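You operate a simulated robot arm through the tools that you are given. There is no shell and no other tool. Be economical: measure what you need, move in short steps, check, and stop when the job is done.

The job below is to be done with a simulated robot arm. You get a single attempt, and the scene is never put back.

## Task
Start a leak test on the jar with the green cap.
Fine: stand it under the clear cover, shut the yellow valve and pump till the pointer is in the green.

Only the result counts: the job must be done as asked and must still hold three seconds after the hand-in. Knocking over, shifting, dropping, spilling or breaking anything else fails it. A push-on lid holds only when it is set on centred and level and pressed home; a screw cap is set on level and turned clockwise until tight.

## Robot
A 6-joint arm with a two-finger parallel gripper, fixed in place. Base frame: the origin is at the foot of the arm, x ahead of it, y to its left, z up; the work surface is at about z = 0.76. Readings come in m, degrees, newtons and seconds.
With the tool pointing down near the work surface it reaches from about 0.24 to 0.64 m from the base axis. Its first joint turns from -66.0 to 66.0 degrees. Payload 2.7 kg.
The TCP is the grasp point between the finger pads, 0.023 m short of the fingertips. In the tool frame z runs along the fingers and y along their closing line. The gripper opens to 0.094 m. The fingers are 0.038 m wide and 0.01 m thick; the gripper's body (0.054 by 0.096 m) begins 0.039 m behind the TCP.
Orientation is told as [roll, pitch, yaw] about the base's x, y, z axes, in that order, counted from this pose: with the fingers straight down and closing along the base's y, the tool's x points along the base's -x, its y along +y and its z along -z.

## Interface
- The arm moves only by the tool servo_tool. Its argument "series" is text: rows parted by semicolons, each of 7 numbers parted by spaces: the shift along the tool's x, y, z in units of 300 mm (1.0 is 300 mm), then the turn, a rotation vector about the tool's x, y, z in units of 120 degrees (1.0 is 120 degrees), then the opening, from 0 (shut) to 1 (fully open). In form: x y z ax ay az claw; .... A call has 1 to 12 rows; each row is the pose to reach, as a shift and turn from the pose commanded when the call began, along the tool's axes at that moment. A call with a number of a shift or a turn outside -1 to 1 is refused whole. A row lasts 0.2 s, in which the tool goes at most 0.05 m and 8.6 degrees; a call with a longer step from one row to the next is refused whole, and so is a gripper value outside its range. A pose out of reach is approached as far as the arm can. The call stops where the force on the tool passes 40 N (or 10 N more than at its start, if that is more) or the arm is blocked; 0.2 s more then pass. The fingers move at their own pace (about 0.045 m/s each) and stop on an object; they squeeze with about 37 N. The grip force told is the motor's: it shows also when the fingers shut on nothing. Time passes only in rows, and 0.2 s behind the last, so rows that repeat a pose let the fingers close. The reply holds the time, the measured pose of the TCP, the force on the tool along the base axes, the opening and the grip force, in the units named above and with some noise.
- Cameras (640 x 400 px; columns grow to the right, rows downward): "scene" is fixed at [0.0541, -0.4114, 1.4156]; the picture's right is [0.96, -0.27, 0.00], its down [-0.13, -0.47, -0.87] and it looks along [0.24, 0.84, -0.49] (base axes); focal length 370 px, centre (320, 200). "wrist" rides on the gripper at [0.086, 0.016, -0.074] in the tool frame; the picture's right is [-0.18, 0.98, 0.00], its down [-0.58, -0.11, -0.81] and it looks along [-0.79, -0.15, 0.59] (tool axes); focal length 243 px, centre (320, 200). There is no depth. A picture from a camera that has moved, and an enlarged one, comes with that camera's place and axes in the base frame and with its lens. The place of the scene camera against the robot may be out by one fixed shift of up to 0.012 m in any direction.
- get_image(camera): a new picture of that camera. It takes no simulated time.
- inspect(camera, box): a new picture of the part [left, top, right, bottom] of that camera's present view, enlarged. It takes no simulated time.
- close_job(): hands the job in; it is judged then, once.

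Work in short steps. Places have to be worked out from the pictures, the camera data and where the tool is seen: move nearer, look again, correct. Check each grasp and each placing, and mend what went wrong. You have 120 turns and 84 pictures in all, those below and enlarged ones among them. Open the gripper and draw the arm clear of the work before you hand the job in, unless the task says otherwise; then end with one line.

The tools are called after "Request:" as a command line: name --argument value ..., lists and objects as JSON in quotes. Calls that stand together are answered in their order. servo_tool: Moves the arm, as the interface text tells. Its arguments: {"type":"object","properties":{"series":{"type":"string"}},"required":["series"]} The other tools are called the same way: get_image (camera) takes a picture; inspect (camera, box) takes an enlarged picture of a part of a camera's view; close_job () hands the job in.

At the start:

```text
t: 0.0
tool_pos: [0.3474, 0.0094, 1.1942]
orientation: [0.0, -0.1, 0.1]
contact_force: [-0.3, 0.3, 0.4]
width: 0.0942
grasp_force: 0.1
```

scene: 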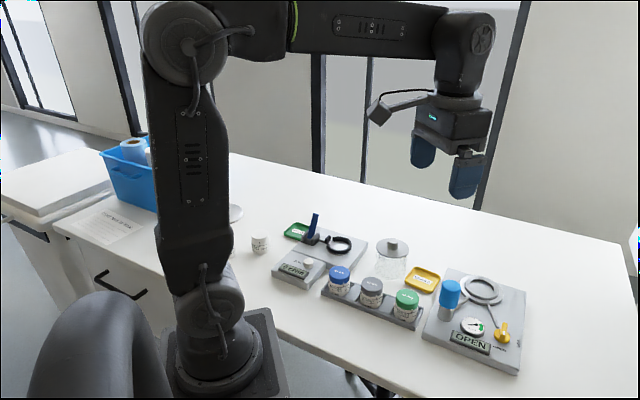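
wrist: 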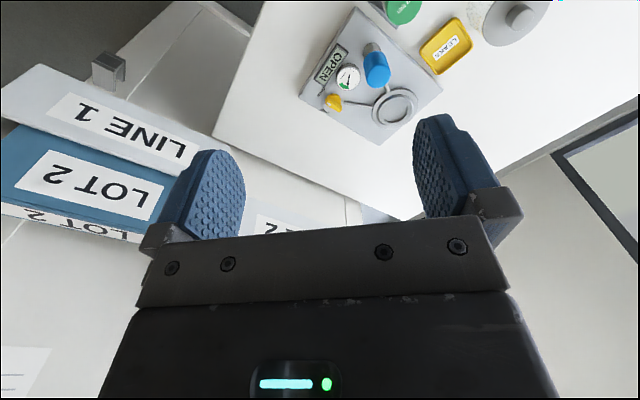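

I'll look closer at the work area before any motion.

Request:
inspect --camera "scene" --box '[400, 230, 550, 390]'

Request:
inspect --camera "scene" --box '[260, 200, 450, 340]'

```text
2.50 times, centred on (475, 310) of scene
camera zoom: at [0.0541, -0.4114, 1.4156], right [0.96, -0.27, 0.0], down [-0.13, -0.47, -0.87], along [0.24, 0.84, -0.49], focal length 926 px, centre (-68, -75)
```

zoom: 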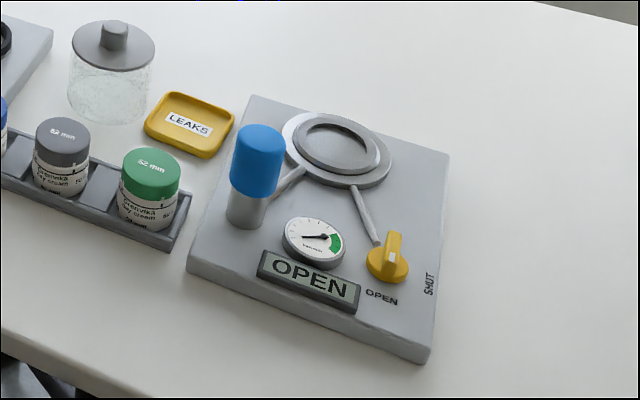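

```text
2.86 times, centred on (355, 270) of scene
camera zoom: at [0.0541, -0.4114, 1.4156], right [0.96, -0.27, 0.0], down [-0.13, -0.47, -0.87], along [0.24, 0.84, -0.49], focal length 1059 px, centre (220, 0)
```

zoom: 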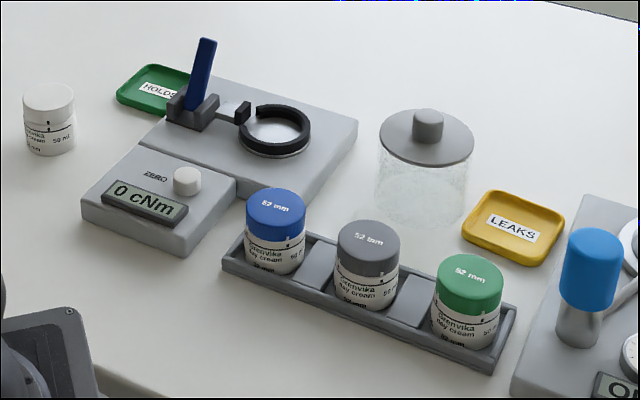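

Estimates so far are green jar near (0.41, 0.13), chamber ring near (0.60, 0.126), and cover near (0.436, 0.27). I'll move over the jar at z≈1.0 for a closer wrist view.

Request:
servo_tool --series "-.035 .066 .108 0 0 0 1;-.07 .133 .216 0 0 0 1;-.105 .2 .324 0 0 0 1;-.14 .266 .432 0 0 0 1;-.175 .333 .54 0 0 0 1;-.209 .399 .647 0 0 0 1"

Request:
get_image --camera "wrist"

```text
t: 1.4
tool_pos: [0.4121, 0.1289, 0.9989]
orientation: [0.1, 0.0, 0.0]
contact_force: [0.3, -0.3, 0.2]
width: 0.0939
grasp_force: 0.1
```

```text
79 pictures are left
camera wrist: at [0.3243, 0.1469, 1.0749], right [0.18, 0.98, 0.0], down [0.58, -0.11, 0.81], along [0.79, -0.15, -0.59], focal length 243 px, centre (320, 200)
```

wrist: 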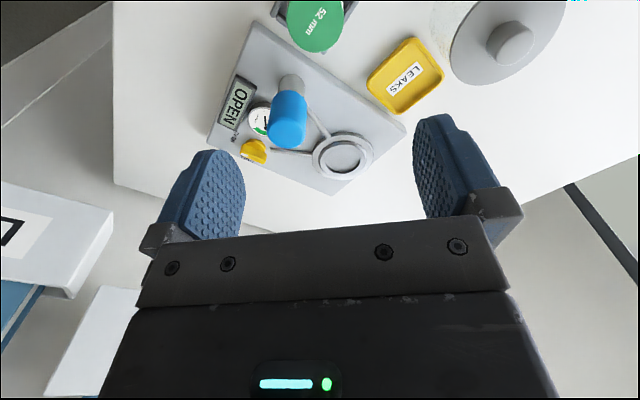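

The jar cap looks to be near (0.404, 0.129). I'll rotate the tool 45° so the fingers close across the tray, lower to z≈0.90, and look again.

Request:
servo_tool --series ".004 0 .055 0 0 .0625 1;.008 0 .11 0 0 .125 1;.012 0 .165 0 0 .1875 1;.016 0 .22 0 0 .25 1;.02 0 .275 0 0 .3125 1;.025 0 .33 0 0 .375 1"

Request:
get_image --camera "wrist"

Request:
get_image --camera "scene"

```text
t: 2.8
tool_pos: [0.4042, 0.1307, 0.9009]
orientation: [0.0, 0.0, -45.1]
contact_force: [0.7, 0.3, -0.2]
width: 0.0939
grasp_force: 0.0
```

```text
78 pictures are left
camera wrist: at [0.3532, 0.2031, 0.9762], right [0.83, 0.56, 0.0], down [0.33, -0.49, 0.81], along [0.45, -0.67, -0.59], focal length 243 px, centre (320, 200)
```

wrist: 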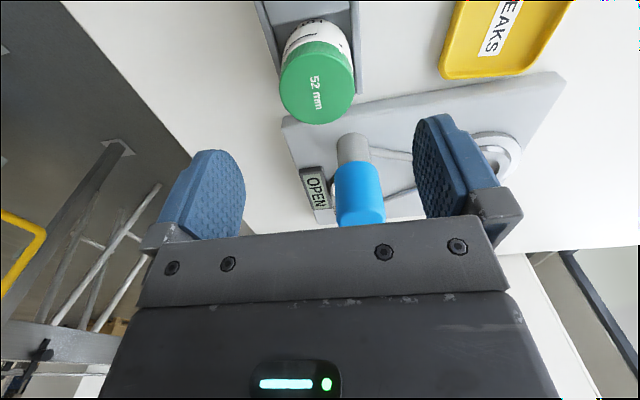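

```text
77 pictures are left
```

scene: 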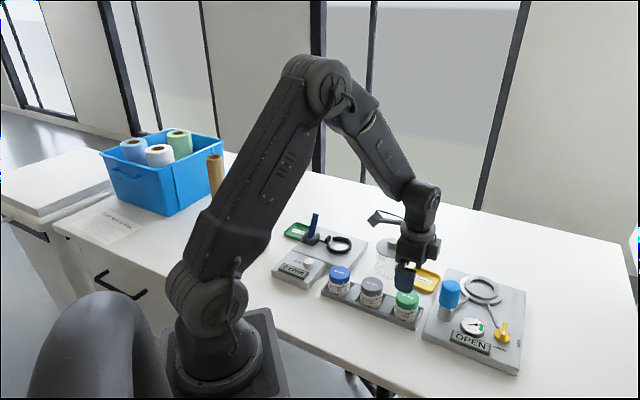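

Request:
inspect --camera "wrist" --box '[240, 0, 400, 130]'

```text
3.08 times, centred on (320, 65) of wrist
camera zoom: at [0.3532, 0.2031, 0.9762], right [0.83, 0.56, 0.0], down [0.33, -0.49, 0.81], along [0.45, -0.67, -0.59], focal length 746 px, centre (320, 615)
```

zoom: 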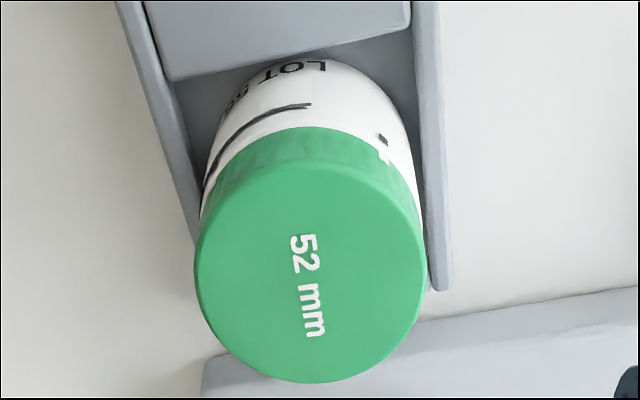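

Cap top is at z≈0.815, within 2 mm of the tool axis. I'll descend to TCP z≈0.807 so the fingertips stay above the tray walls, then close.

Request:
servo_tool --series "0 -.007 .1 0 0 0 1;0 -.007 .2 0 0 0 1;0 -.007 .27 0 0 0 1;0 -.007 .313 0 0 0 1"

Request:
get_image --camera "wrist"

Request:
inspect --camera "scene" --box '[330, 220, 490, 340]'

```text
t: 3.8
tool_pos: [0.4019, 0.1279, 0.807]
orientation: [0.0, -0.1, -45.0]
contact_force: [-0.1, -0.7, 0.6]
width: 0.094
grasp_force: 0.0
```

```text
75 pictures are left
camera wrist: at [0.3511, 0.2011, 0.882], right [0.82, 0.57, 0.0], down [0.33, -0.49, 0.81], along [0.46, -0.67, -0.59], focal length 243 px, centre (320, 200)
```

wrist: 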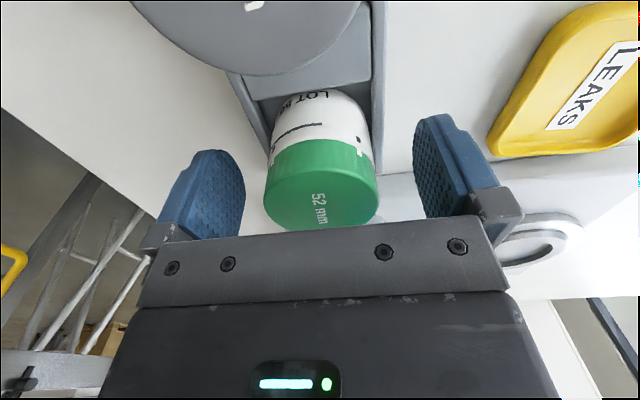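

```text
3.33 times, centred on (410, 280) of scene
camera zoom: at [0.0541, -0.4114, 1.4156], right [0.96, -0.27, 0.0], down [-0.13, -0.47, -0.87], along [0.24, 0.84, -0.49], focal length 1235 px, centre (20, -67)
```

zoom: 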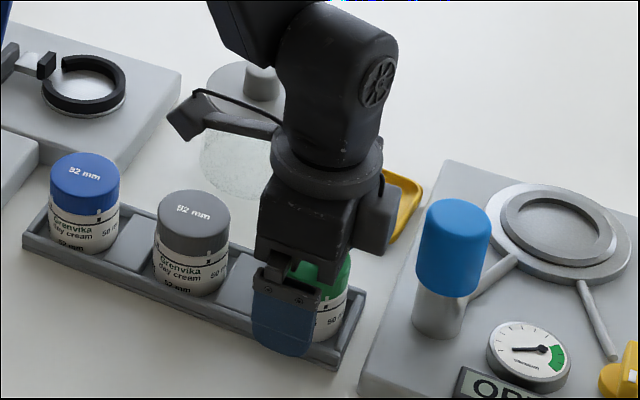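

The fingers straddle the cap evenly and the tips are above the walls, so I'll close.

Request:
servo_tool --series "0 0 0 0 0 0 0;0 0 0 0 0 0 0;0 0 0 0 0 0 0;0 0 0 0 0 0 0;0 0 0 0 0 0 0"

Request:
get_image --camera "wrist"

```text
t: 5.0
tool_pos: [0.4017, 0.1276, 0.8059]
orientation: [0.0, 0.0, -45.0]
contact_force: [0.8, 0.7, 0.1]
width: 0.0512
grasp_force: 37.1
```

```text
73 pictures are left
camera wrist: at [0.3511, 0.2011, 0.8821], right [0.82, 0.57, 0.0], down [0.33, -0.49, 0.81], along [0.46, -0.67, -0.59], focal length 243 px, centre (320, 200)
```

wrist: 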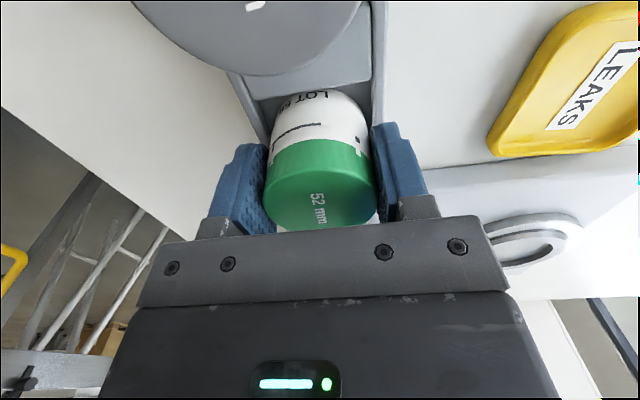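

The cap is held at 51 mm. I'll lift 0.15 m straight up and check.

Request:
servo_tool --series "0 0 -.06 0 0 0 0;0 0 -.18 0 0 0 0;0 0 -.3 0 0 0 0;0 0 -.42 0 0 0 0;0 0 -.5 0 0 0 0"

Request:
get_image --camera "wrist"

Request:
inspect --camera "scene" --box '[330, 200, 530, 350]'

```text
t: 6.2
tool_pos: [0.4009, 0.1275, 0.956]
orientation: [0.0, 0.1, -45.0]
contact_force: [0.1, 0.5, -1.3]
width: 0.0511
grasp_force: 36.8
```

```text
72 pictures are left
camera wrist: at [0.3508, 0.2009, 1.0327], right [0.82, 0.57, 0.0], down [0.33, -0.49, 0.81], along [0.46, -0.67, -0.59], focal length 243 px, centre (320, 200)
```

wrist: 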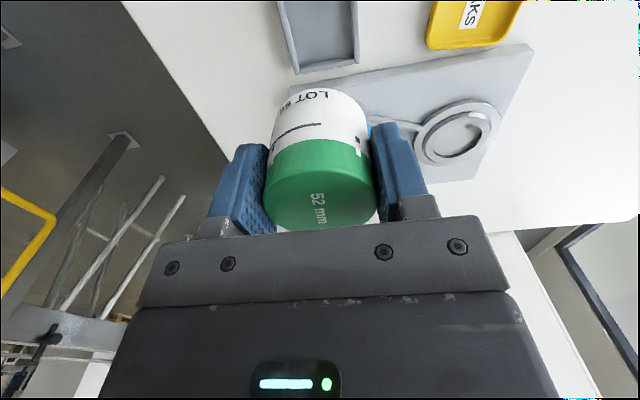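

```text
2.67 times, centred on (430, 275) of scene
camera zoom: at [0.0541, -0.4114, 1.4156], right [0.96, -0.27, 0.0], down [-0.13, -0.47, -0.87], along [0.24, 0.84, -0.49], focal length 988 px, centre (27, 0)
```

zoom: 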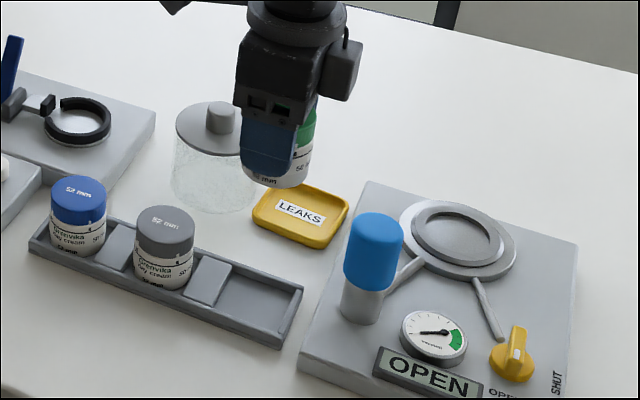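

The whole jar lifted cleanly. Next I'll locate the chamber ring more exactly.

Request:
inspect --camera "wrist" --box '[380, 60, 540, 190]'

```text
3.08 times, centred on (460, 125) of wrist
camera zoom: at [0.3508, 0.2009, 1.0327], right [0.82, 0.57, 0.0], down [0.33, -0.49, 0.81], along [0.46, -0.67, -0.59], focal length 746 px, centre (-111, 431)
```

zoom: 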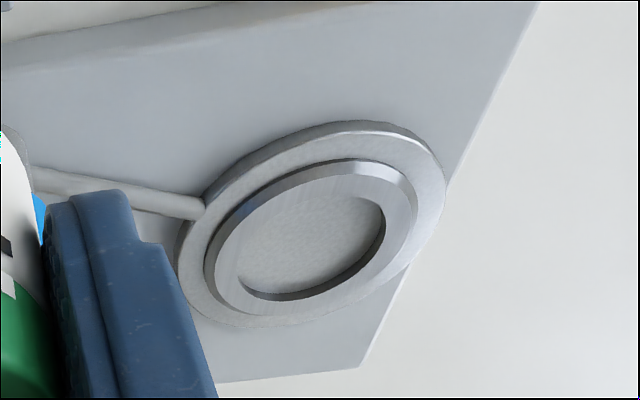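

The ring centre is near (0.600, 0.135). I'll travel over it at the present height, above the pump, and look again.

Request:
servo_tool --series "-.09 .097 0 0 0 0 0;-.18 .195 0 0 0 0 0;-.27 .292 0 0 0 0 0;-.36 .389 0 0 0 0 0;-.451 .487 0 0 0 0 0"

Request:
get_image --camera "wrist"

Request:
get_image --camera "scene"

```text
t: 7.4
tool_pos: [0.5988, 0.1347, 0.9561]
orientation: [-0.1, 0.2, -45.1]
contact_force: [-0.2, -0.2, -0.7]
width: 0.0509
grasp_force: 37.0
```

```text
69 pictures are left
camera wrist: at [0.5495, 0.2088, 1.0322], right [0.82, 0.57, 0.0], down [0.34, -0.49, 0.81], along [0.45, -0.67, -0.59], focal length 243 px, centre (320, 200)
```

wrist: 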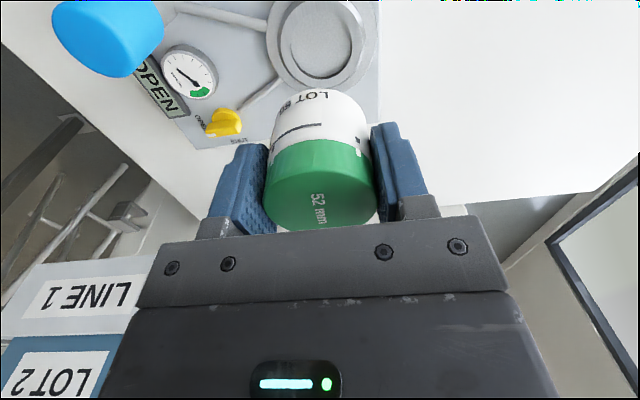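

```text
68 pictures are left
```

scene: 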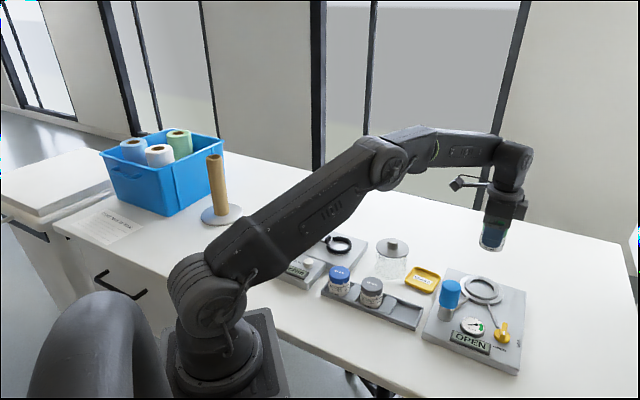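

Request:
inspect --camera "wrist" --box '[240, 0, 400, 110]'

```text
3.64 times, centred on (320, 55) of wrist
camera zoom: at [0.5495, 0.2088, 1.0322], right [0.82, 0.57, 0.0], down [0.34, -0.49, 0.81], along [0.45, -0.67, -0.59], focal length 882 px, centre (320, 727)
```

zoom: 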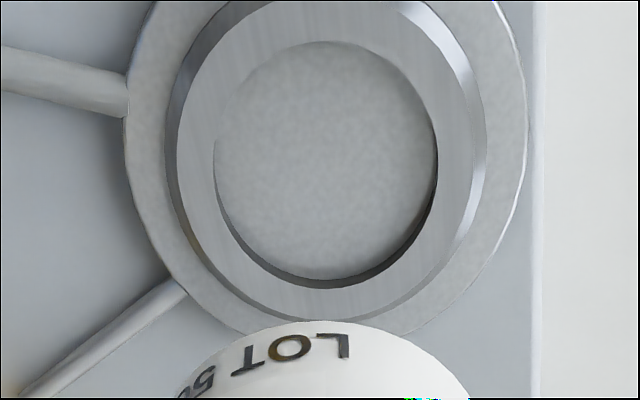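

The lateral alignment is good, with about 4 mm still to go along the tool's −x. I'll shift, go lower, and measure the ring again to get its height by parallax.

Request:
servo_tool --series "-.013 .002 .1 0 0 0 0;-.013 .002 .2 0 0 0 0;-.013 .002 .2 0 0 0 0"

Request:
get_image --camera "wrist"

Request:
inspect --camera "wrist" --box '[220, 0, 420, 125]'

Request:
inspect --camera "scene" --box '[420, 220, 540, 320]'

```text
t: 8.2
tool_pos: [0.6035, 0.1312, 0.8968]
orientation: [0.0, 0.0, -44.9]
contact_force: [0.0, 0.0, -1.3]
width: 0.0511
grasp_force: 37.2
```

```text
66 pictures are left
camera wrist: at [0.5536, 0.2059, 0.9717], right [0.82, 0.57, 0.0], down [0.33, -0.49, 0.81], along [0.46, -0.67, -0.59], focal length 243 px, centre (320, 200)
```

wrist: 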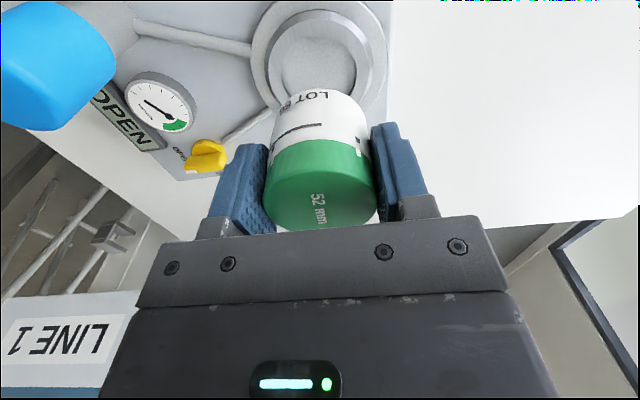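

```text
3.20 times, centred on (320, 62) of wrist
camera zoom: at [0.5536, 0.2059, 0.9717], right [0.82, 0.57, 0.0], down [0.33, -0.49, 0.81], along [0.46, -0.67, -0.59], focal length 776 px, centre (320, 640)
```

zoom: 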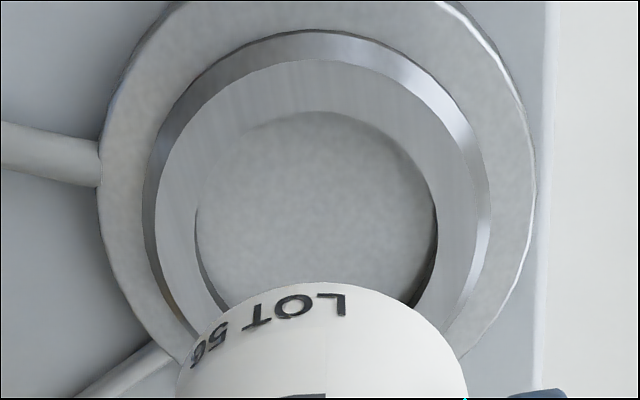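

```text
4.00 times, centred on (480, 270) of scene
camera zoom: at [0.0541, -0.4114, 1.4156], right [0.96, -0.27, 0.0], down [-0.13, -0.47, -0.87], along [0.24, 0.84, -0.49], focal length 1482 px, centre (-320, -80)
```

zoom: 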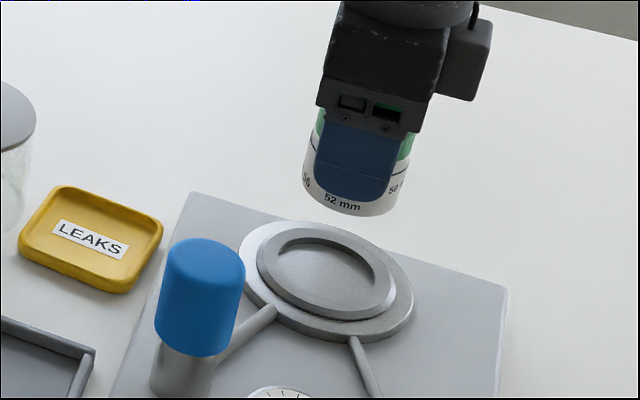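

Alignment is within about 2 mm. I'll go down until the jar bottom hovers just over the ring and compare the edges.

Request:
servo_tool --series ".002 0 .1 0 0 0 0;.002 0 .165 0 0 0 0;.002 0 .165 0 0 0 0"

Request:
inspect --camera "wrist" --box '[220, 0, 420, 125]'

Request:
inspect --camera "scene" --box '[420, 220, 540, 320]'

```text
t: 9.0
tool_pos: [0.6043, 0.1332, 0.8469]
orientation: [0.0, 0.0, -45.0]
contact_force: [0.7, 0.0, -0.5]
width: 0.0511
grasp_force: 36.5
```

```text
3.20 times, centred on (320, 62) of wrist
camera zoom: at [0.5537, 0.2065, 0.9227], right [0.82, 0.57, 0.0], down [0.33, -0.49, 0.81], along [0.46, -0.67, -0.59], focal length 776 px, centre (320, 640)
```

zoom: 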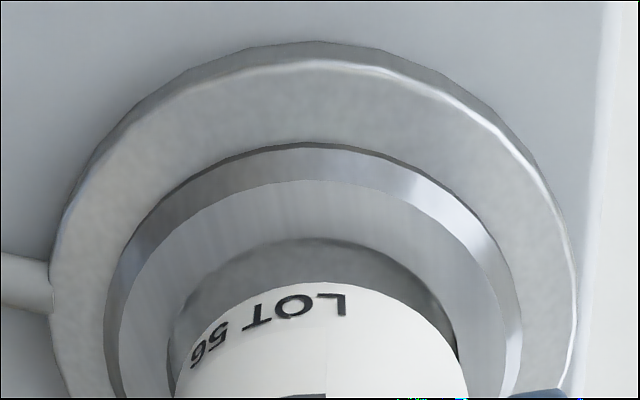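

```text
4.00 times, centred on (480, 270) of scene
camera zoom: at [0.0541, -0.4114, 1.4156], right [0.96, -0.27, 0.0], down [-0.13, -0.47, -0.87], along [0.24, 0.84, -0.49], focal length 1482 px, centre (-320, -80)
```

zoom: 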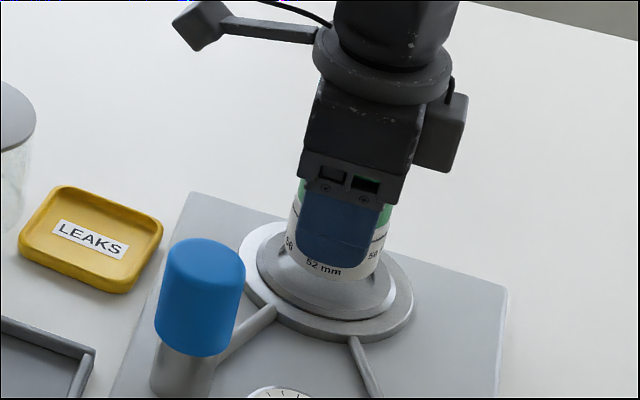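

Parallax puts the ring top at z≈0.798 with the opening ≈53.5 mm, centred under the jar to within about 1 mm. The jar bottom is near 0.808, so I'll correct 1 mm sideways and lower slowly.

Request:
servo_tool --series "0 -.003 .02 0 0 0 0;0 -.003 .035 0 0 0 0;0 -.003 .045 0 0 0 0;0 -.003 .045 0 0 0 0"

Request:
inspect --camera "wrist" --box '[220, 0, 420, 125]'

Request:
inspect --camera "scene" --box '[440, 240, 540, 320]'

```text
t: 10.0
tool_pos: [0.604, 0.134, 0.8342]
orientation: [0.0, 0.1, -45.0]
contact_force: [0.4, 0.0, -1.5]
width: 0.0511
grasp_force: 36.7
```

```text
3.20 times, centred on (320, 62) of wrist
camera zoom: at [0.5523, 0.2064, 0.9092], right [0.82, 0.57, 0.0], down [0.33, -0.49, 0.81], along [0.46, -0.67, -0.59], focal length 776 px, centre (320, 640)
```

zoom: 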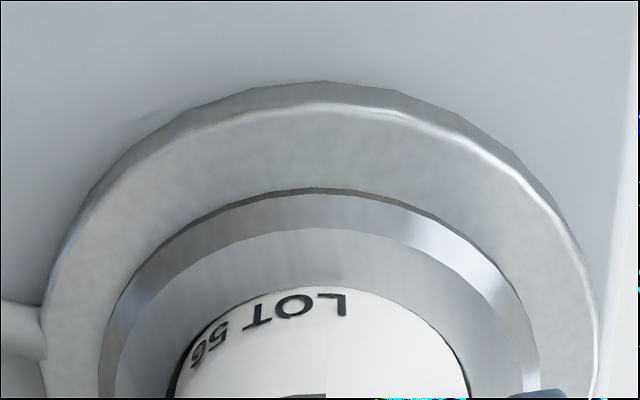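

```text
5.00 times, centred on (490, 280) of scene
camera zoom: at [0.0541, -0.4114, 1.4156], right [0.96, -0.27, 0.0], down [-0.13, -0.47, -0.87], along [0.24, 0.84, -0.49], focal length 1853 px, centre (-530, -200)
```

zoom: 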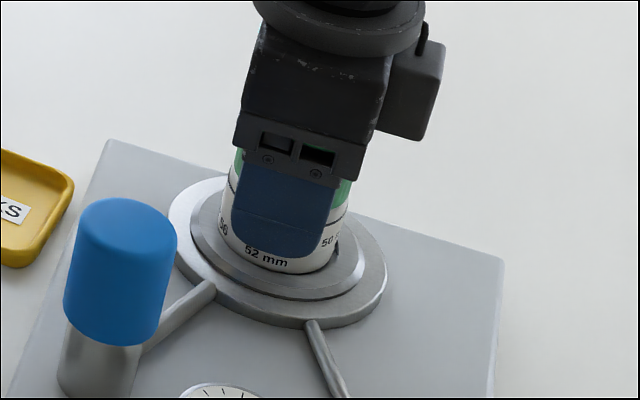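

The jar looks centred over the opening. I'll lower on in small steps and watch the force.

Request:
servo_tool --series "0 -.001 .008 0 0 0 0;0 -.001 .016 0 0 0 0;0 -.001 .024 0 0 0 0;0 -.001 .024 0 0 0 0"

Request:
inspect --camera "wrist" --box '[220, 0, 420, 125]'

```text
t: 11.0
tool_pos: [0.6047, 0.1326, 0.8304]
orientation: [0.2, -0.3, -44.9]
contact_force: [-3.4, -1.6, 26.3]
width: 0.0513
grasp_force: 37.4
```

```text
3.20 times, centred on (320, 62) of wrist
camera zoom: at [0.5528, 0.2062, 0.9054], right [0.82, 0.57, 0.01], down [0.33, -0.49, 0.81], along [0.46, -0.66, -0.59], focal length 776 px, centre (320, 640)
```

zoom: 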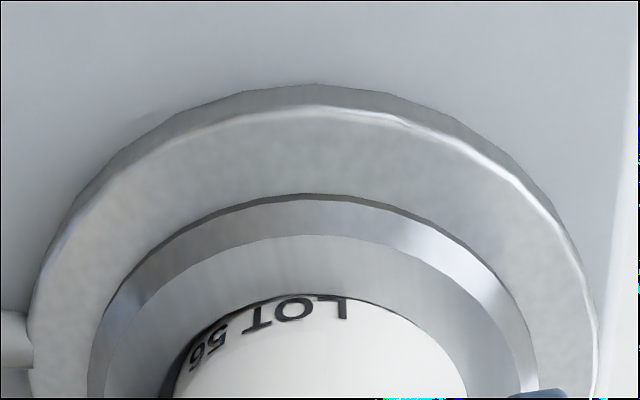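

Request:
inspect --camera "scene" --box '[450, 250, 530, 314]'

Request:
inspect --camera "wrist" --box '[260, 70, 380, 145]'

```text
6.25 times, centred on (490, 282) of scene
camera zoom: at [0.0535, -0.4116, 1.4156], right [0.96, -0.27, 0.0], down [-0.13, -0.47, -0.87], along [0.24, 0.84, -0.49], focal length 2316 px, centre (-742, -312)
```

zoom: 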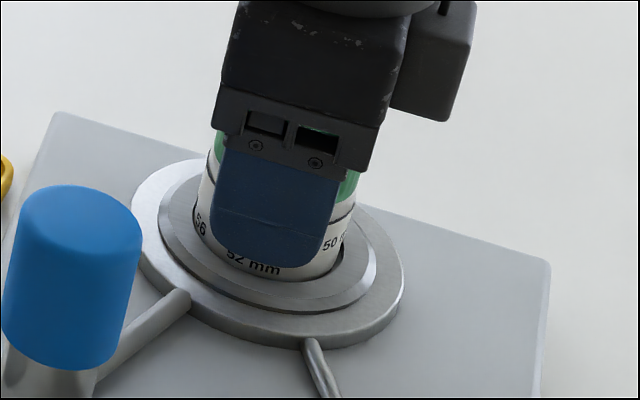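

```text
5.33 times, centred on (320, 108) of wrist
camera zoom: at [0.5528, 0.2062, 0.9054], right [0.82, 0.57, 0.01], down [0.33, -0.49, 0.81], along [0.46, -0.66, -0.59], focal length 1294 px, centre (320, 693)
```

zoom: 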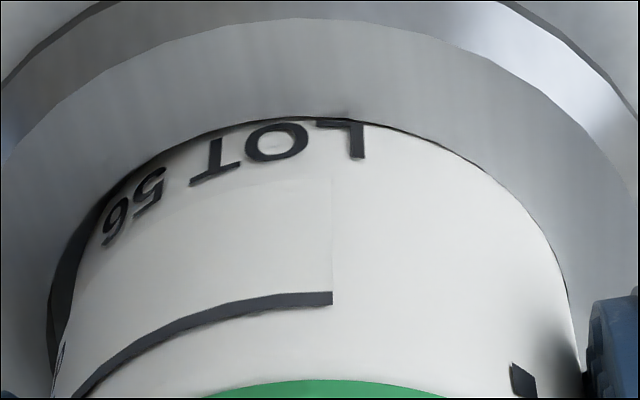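

The bottom edge is now below the ring rim with a uniform dark gap, so the jar is seated. I'll ease off the press, open, and rise straight up.

Request:
servo_tool --series "0 0 -.009 0 0 0 0;0 0 -.009 0 0 0 0;0 0 -.009 0 0 0 1;0 0 -.009 0 0 0 1;0 0 -.009 0 0 0 1;0 0 -.009 0 0 0 1"

Request:
servo_tool --series "0 0 -.05 0 0 0 1;0 0 -.15 0 0 0 1;0 0 -.3 0 0 0 1;0 0 -.4 0 0 0 1;0 0 -.5 0 0 0 1"

Request:
get_image --camera "wrist"

Request:
inspect --camera "scene" --box '[360, 220, 540, 360]'

```text
t: 12.4
tool_pos: [0.6024, 0.1336, 0.8298]
orientation: [-0.1, 0.1, -45.1]
contact_force: [-0.7, -0.2, -0.2]
width: 0.094
grasp_force: 0.1
```

```text
t: 13.6
tool_pos: [0.6031, 0.1338, 0.979]
orientation: [0.0, 0.1, -44.9]
contact_force: [0.0, 0.6, -0.7]
width: 0.0938
grasp_force: 0.1
```

```text
56 pictures are left
camera wrist: at [0.5527, 0.2061, 1.0548], right [0.82, 0.57, 0.0], down [0.33, -0.49, 0.81], along [0.46, -0.67, -0.59], focal length 243 px, centre (320, 200)
```

wrist: 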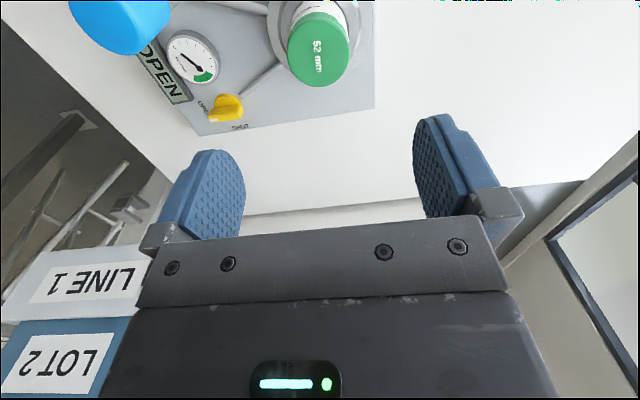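

```text
2.86 times, centred on (450, 290) of scene
camera zoom: at [0.0541, -0.4114, 1.4156], right [0.96, -0.27, 0.0], down [-0.13, -0.47, -0.87], along [0.24, 0.84, -0.49], focal length 1059 px, centre (-51, -57)
```

zoom: 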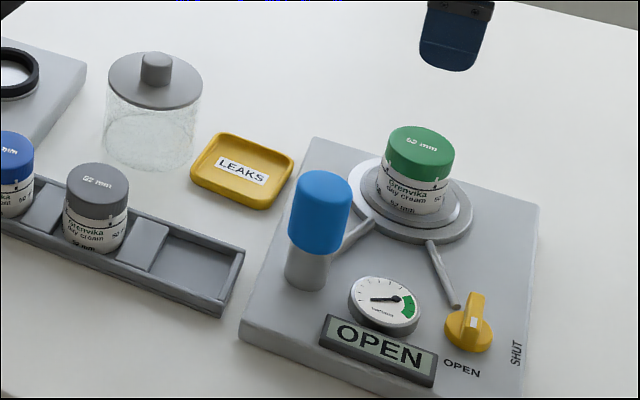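

The jar stands level in the recess with its centre near (0.6025, 0.134). Next I'll go above the clear cover and locate its knob.

Request:
servo_tool --series ".12 -.015 0 0 0 0 1;.25 -.03 0 0 0 0 1;.38 -.045 0 0 0 0 1;.51 -.06 0 0 0 0 1;.64 -.075 0 0 0 0 1;.757 -.092 0 0 0 0 1"

Request:
get_image --camera "wrist"

Request:
inspect --camera "wrist" --box '[220, 0, 420, 125]'

```text
t: 15.0
tool_pos: [0.4233, 0.2747, 0.9794]
orientation: [0.0, -0.1, -45.0]
contact_force: [-0.2, -1.0, -0.6]
width: 0.094
grasp_force: 0.1
```

```text
54 pictures are left
camera wrist: at [0.3715, 0.3471, 1.0555], right [0.83, 0.56, 0.0], down [0.33, -0.49, 0.81], along [0.46, -0.67, -0.59], focal length 243 px, centre (320, 200)
```

wrist: 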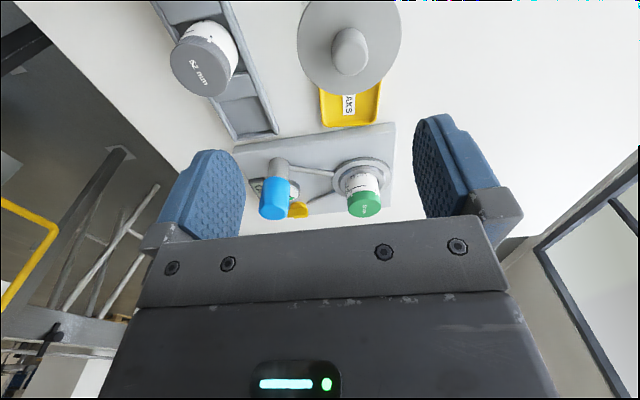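

```text
3.20 times, centred on (320, 62) of wrist
camera zoom: at [0.3715, 0.3471, 1.0555], right [0.83, 0.56, 0.0], down [0.33, -0.49, 0.81], along [0.46, -0.67, -0.59], focal length 776 px, centre (320, 640)
```

zoom: 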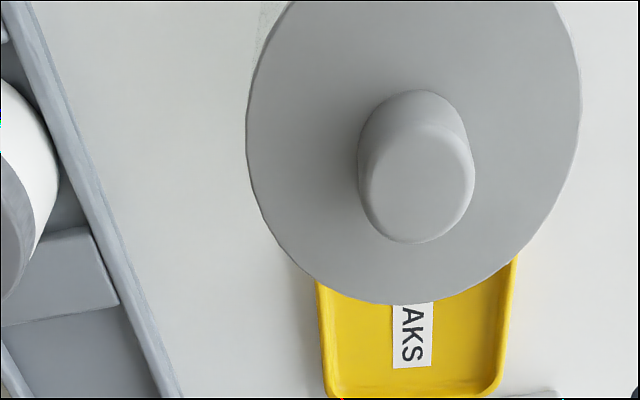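

The knob is about 24 mm off along tool +y. I'll shift, go 50 mm lower, and measure again to get its height.

Request:
servo_tool --series "0 .04 .08 0 0 0 1;0 .078 .167 0 0 0 1;0 .078 .167 0 0 0 1"

Request:
inspect --camera "wrist" --box '[220, 0, 420, 125]'

Request:
inspect --camera "scene" --box '[330, 200, 450, 300]'

```text
t: 15.8
tool_pos: [0.4398, 0.2897, 0.9296]
orientation: [0.0, 0.0, -45.0]
contact_force: [-0.1, 0.1, -0.3]
width: 0.0939
grasp_force: 0.0
```

```text
3.20 times, centred on (320, 62) of wrist
camera zoom: at [0.3881, 0.3638, 1.0043], right [0.82, 0.57, 0.0], down [0.33, -0.49, 0.81], along [0.46, -0.66, -0.59], focal length 776 px, centre (320, 640)
```

zoom: 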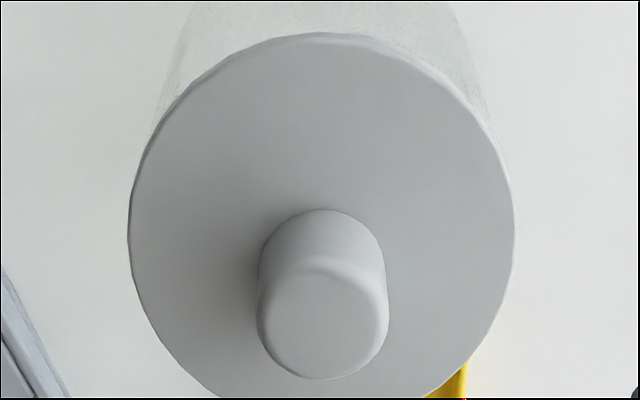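

```text
4.00 times, centred on (390, 250) of scene
camera zoom: at [0.0541, -0.4114, 1.4156], right [0.96, -0.27, 0.0], down [-0.13, -0.47, -0.87], along [0.24, 0.84, -0.49], focal length 1482 px, centre (40, 0)
```

zoom: 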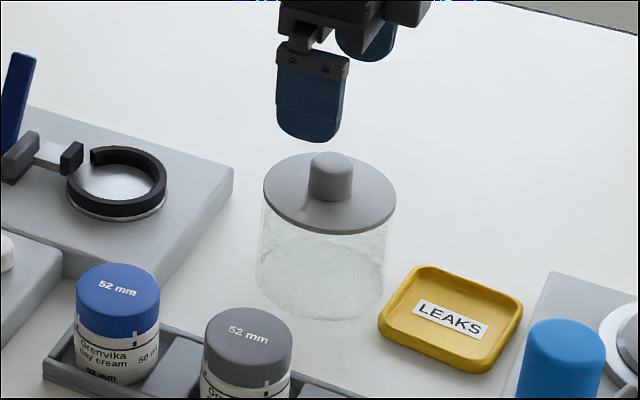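

The knob top is at z≈0.855 and the disc top at ≈0.836, with the knob 2.6 mm ahead of the tool axis. I'll correct, descend to 0.862, and close.

Request:
servo_tool --series "-.009 .002 .1 0 0 0 1;-.009 .002 .18 0 0 0 1;-.009 .002 .225 0 0 0 1;-.009 .002 .225 0 0 0 1"

Request:
get_image --camera "wrist"

Request:
inspect --camera "scene" --box '[330, 200, 450, 300]'

```text
t: 16.8
tool_pos: [0.4427, 0.2898, 0.8619]
orientation: [0.0, -0.1, -45.0]
contact_force: [-0.5, -0.7, -0.5]
width: 0.0939
grasp_force: 0.1
```

```text
50 pictures are left
camera wrist: at [0.3908, 0.3627, 0.9371], right [0.82, 0.57, 0.0], down [0.33, -0.49, 0.81], along [0.46, -0.67, -0.59], focal length 243 px, centre (320, 200)
```

wrist: 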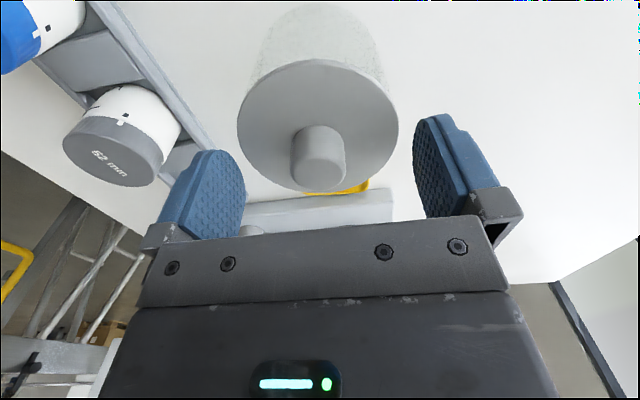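

```text
4.00 times, centred on (390, 250) of scene
camera zoom: at [0.0541, -0.4114, 1.4156], right [0.96, -0.27, 0.0], down [-0.13, -0.47, -0.87], along [0.24, 0.84, -0.49], focal length 1482 px, centre (40, 0)
```

zoom: 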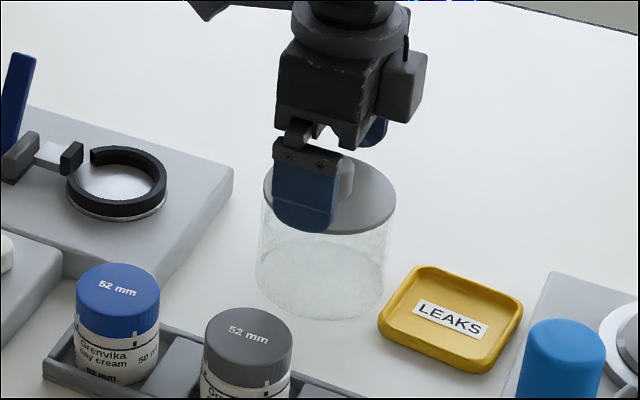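

The knob is between the fingers, so I'll close on it.

Request:
servo_tool --series "0 0 0 0 0 0 0;0 0 0 0 0 0 0;0 0 0 0 0 0 0;0 0 0 0 0 0 0;0 0 0 0 0 0 0;0 0 0 0 0 0 0"

Request:
get_image --camera "wrist"

```text
t: 18.2
tool_pos: [0.4419, 0.2892, 0.8613]
orientation: [0.1, 0.0, -45.1]
contact_force: [1.3, 0.2, 3.0]
width: 0.027
grasp_force: 37.2
```

```text
48 pictures are left
camera wrist: at [0.3908, 0.3628, 0.9377], right [0.82, 0.57, 0.0], down [0.33, -0.49, 0.81], along [0.46, -0.66, -0.59], focal length 243 px, centre (320, 200)
```

wrist: 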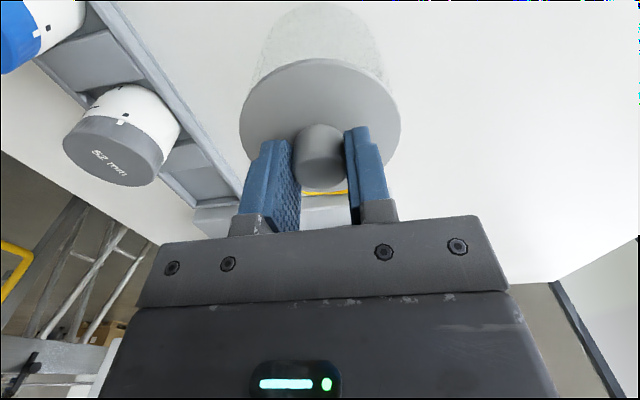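

Request:
inspect --camera "wrist" --box '[240, 110, 400, 210]'

```text
4.00 times, centred on (320, 160) of wrist
camera zoom: at [0.3908, 0.3628, 0.9377], right [0.82, 0.57, 0.0], down [0.33, -0.49, 0.81], along [0.46, -0.66, -0.59], focal length 970 px, centre (320, 360)
```

zoom: 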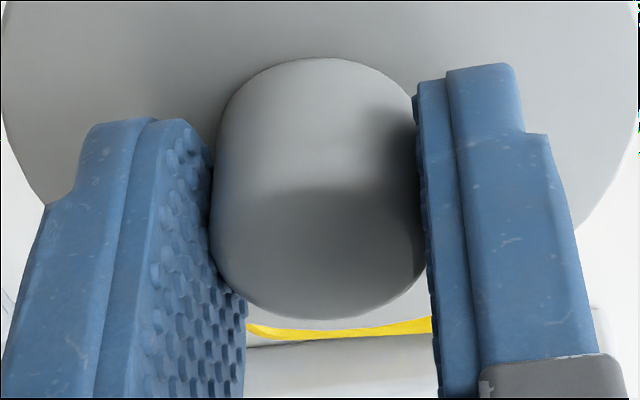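

The knob is gripped and centred on the tool axis. I'll lift 0.15 m and check.

Request:
servo_tool --series "0 0 -.04 0 0 0 0;0 0 -.15 0 0 0 0;0 0 -.27 0 0 0 0;0 0 -.39 0 0 0 0;0 0 -.5 0 0 0 0;0 0 -.5 0 0 0 0"

Request:
get_image --camera "scene"

Request:
get_image --camera "wrist"

```text
t: 19.6
tool_pos: [0.4401, 0.2885, 1.0117]
orientation: [0.0, 0.0, -45.1]
contact_force: [-0.3, -0.3, -1.8]
width: 0.0267
grasp_force: 37.0
```

```text
46 pictures are left
```

scene: 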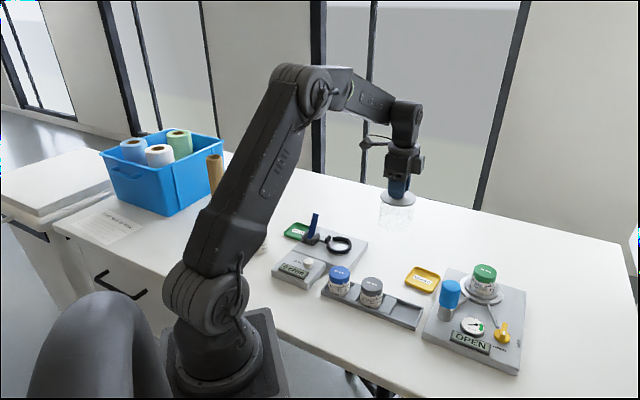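

```text
45 pictures are left
camera wrist: at [0.3896, 0.3624, 1.088], right [0.82, 0.57, 0.0], down [0.33, -0.49, 0.81], along [0.46, -0.67, -0.59], focal length 243 px, centre (320, 200)
```

wrist: 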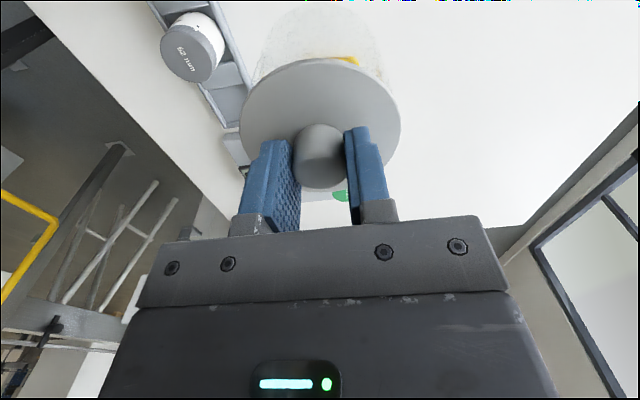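

The cover hangs level with unchanged alignment. I'll carry it back to the recorded jar position, retracing the commanded shifts.

Request:
servo_tool --series "-.1 .001 0 0 0 0 0;-.21 .002 0 0 0 0 0;-.32 .004 0 0 0 0 0;-.43 .005 0 0 0 0 0;-.54 .006 0 0 0 0 0;-.65 .008 0 0 0 0 0;-.748 .009 0 0 0 0 0;-.748 .009 0 0 0 0 0"

Request:
get_image --camera "wrist"

Request:
inspect --camera "scene" --box '[400, 180, 560, 320]'

```text
t: 21.4
tool_pos: [0.6036, 0.1331, 1.0119]
orientation: [0.0, 0.1, -45.0]
contact_force: [-0.2, -0.2, -1.8]
width: 0.0265
grasp_force: 37.1
```

```text
44 pictures are left
camera wrist: at [0.552, 0.2057, 1.0879], right [0.82, 0.57, 0.0], down [0.33, -0.49, 0.81], along [0.46, -0.67, -0.59], focal length 243 px, centre (320, 200)
```

wrist: 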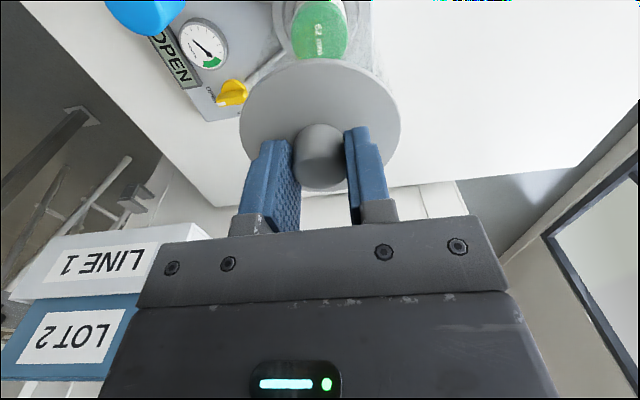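

```text
2.86 times, centred on (480, 250) of scene
camera zoom: at [0.0541, -0.4114, 1.4156], right [0.96, -0.27, 0.0], down [-0.13, -0.47, -0.87], along [0.24, 0.84, -0.49], focal length 1059 px, centre (-137, 57)
```

zoom: 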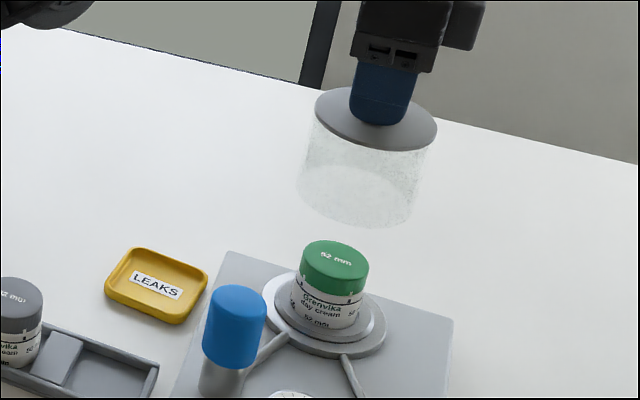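

I'll lower until the cover rim is just above the cap and check alignment.

Request:
servo_tool --series "0 0 .1 0 0 0 0;0 0 .18 0 0 0 0;0 0 .18 0 0 0 0"

Request:
inspect --camera "wrist" --box '[220, 0, 420, 125]'

Request:
inspect --camera "scene" --box '[430, 210, 540, 310]'

```text
t: 22.2
tool_pos: [0.6026, 0.1321, 0.9574]
orientation: [0.1, 0.0, -45.0]
contact_force: [-0.8, 0.4, -0.5]
width: 0.0267
grasp_force: 36.6
```

```text
3.20 times, centred on (320, 62) of wrist
camera zoom: at [0.5516, 0.2059, 1.0335], right [0.82, 0.57, 0.0], down [0.33, -0.49, 0.81], along [0.46, -0.67, -0.59], focal length 776 px, centre (320, 640)
```

zoom: 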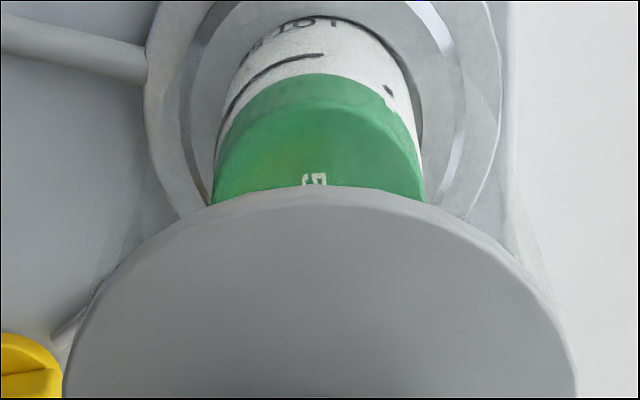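

```text
4.00 times, centred on (485, 260) of scene
camera zoom: at [0.0541, -0.4114, 1.4156], right [0.96, -0.27, 0.0], down [-0.13, -0.47, -0.87], along [0.24, 0.84, -0.49], focal length 1482 px, centre (-340, -40)
```

zoom: 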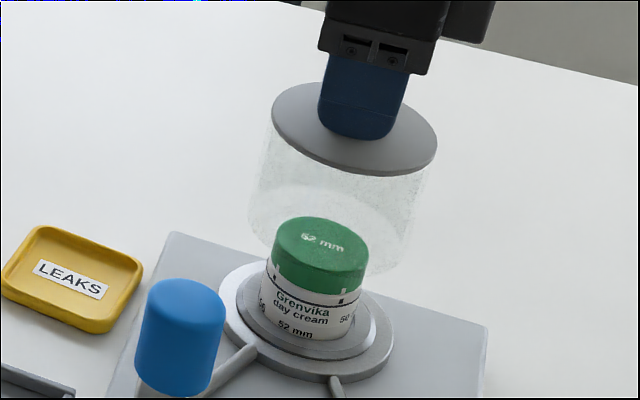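

The columns for disc, cap and ring agree within about 1 mm. I'll lower to just above the flange.

Request:
servo_tool --series "0 .001 .07 0 0 0 0;0 .001 .14 0 0 0 0;0 .001 .15 0 0 0 0;0 .001 .15 0 0 0 0"

Request:
inspect --camera "wrist" --box '[200, 0, 440, 150]'

Request:
inspect --camera "scene" --box '[440, 230, 540, 310]'

```text
t: 23.2
tool_pos: [0.6017, 0.1333, 0.9127]
orientation: [0.0, 0.0, -44.9]
contact_force: [-0.7, -0.4, -0.2]
width: 0.027
grasp_force: 36.9
```

```text
2.67 times, centred on (320, 75) of wrist
camera zoom: at [0.5515, 0.2058, 0.9885], right [0.82, 0.57, 0.0], down [0.33, -0.49, 0.81], along [0.46, -0.67, -0.59], focal length 647 px, centre (320, 533)
```

zoom: 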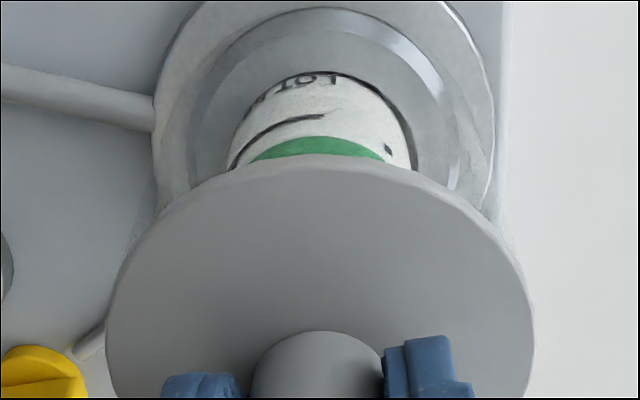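

```text
5.00 times, centred on (490, 270) of scene
camera zoom: at [0.0541, -0.4114, 1.4156], right [0.96, -0.27, 0.0], down [-0.13, -0.47, -0.87], along [0.24, 0.84, -0.49], focal length 1853 px, centre (-530, -150)
```

zoom: 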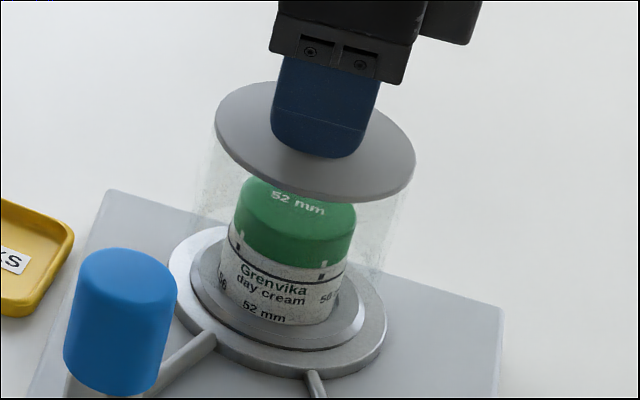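

The ring centre looks about 1 mm toward +y of the cover. I'll add that and lower slowly onto the flange.

Request:
servo_tool --series "0 .003 .015 0 0 0 0;0 .003 .028 0 0 0 0;0 .003 .036 0 0 0 0;0 .003 .044 0 0 0 0;0 .003 .052 0 0 0 0;0 .003 .06 0 0 0 0;0 .003 .066 0 0 0 0;0 .003 .072 0 0 0 0"

Request:
inspect --camera "wrist" --box '[200, 0, 440, 150]'

Request:
inspect --camera "scene" --box '[440, 230, 540, 310]'

```text
t: 25.0
tool_pos: [0.6045, 0.1327, 0.8917]
orientation: [0.0, -0.1, -45.0]
contact_force: [1.1, -4.8, 8.4]
width: 0.0268
grasp_force: 36.9
```

```text
2.67 times, centred on (320, 75) of wrist
camera zoom: at [0.5528, 0.2057, 0.9678], right [0.83, 0.56, 0.0], down [0.33, -0.49, 0.81], along [0.46, -0.67, -0.59], focal length 647 px, centre (320, 533)
```

zoom: 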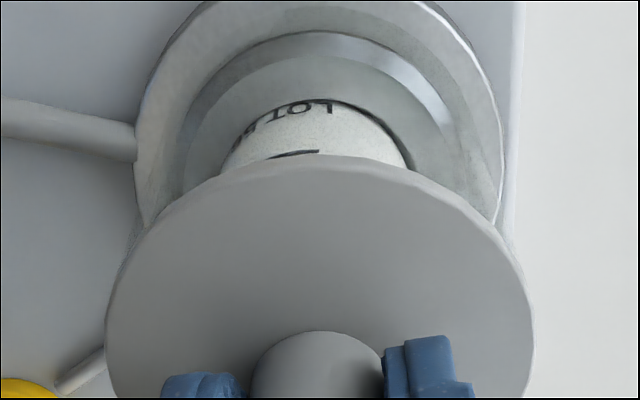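

```text
5.00 times, centred on (490, 270) of scene
camera zoom: at [0.054, -0.4116, 1.4156], right [0.96, -0.27, 0.0], down [-0.13, -0.47, -0.87], along [0.24, 0.84, -0.49], focal length 1853 px, centre (-530, -150)
```

zoom: 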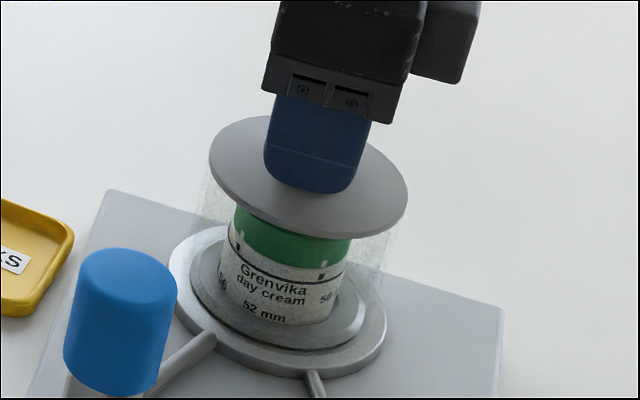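

The force is 8 N with a slight side push, consistent with the cover sliding over the ring chamfer. I'll press gently further to see whether it is seated.

Request:
servo_tool --series "0 0 .005 0 0 0 0;0 0 .01 0 0 0 0;0 0 .015 0 0 0 0;0 0 .02 0 0 0 0;0 0 .02 0 0 0 0"

Request:
inspect --camera "scene" --box '[450, 240, 530, 304]'

```text
t: 25.9
tool_pos: [0.6037, 0.132, 0.8901]
orientation: [0.1, -0.3, -45.0]
contact_force: [-4.7, -2.0, 4.0]
width: 0.0266
grasp_force: 36.6
stopped in row 4: the force on the tool passed its limit (the readings are from after the stop); the commanded pose is now the measured one
```

```text
6.25 times, centred on (490, 272) of scene
camera zoom: at [0.054, -0.4115, 1.4156], right [0.96, -0.27, 0.0], down [-0.13, -0.47, -0.87], along [0.24, 0.84, -0.49], focal length 2316 px, centre (-742, -250)
```

zoom: 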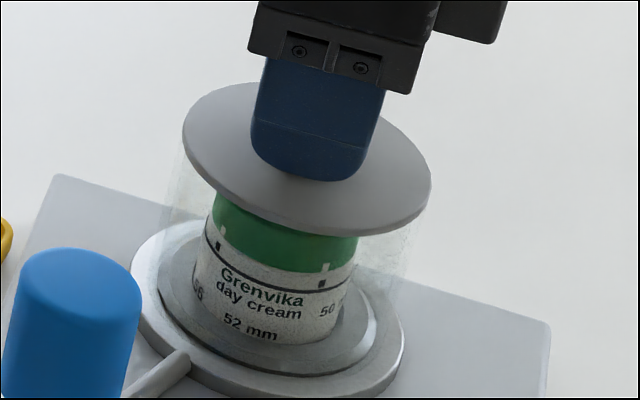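

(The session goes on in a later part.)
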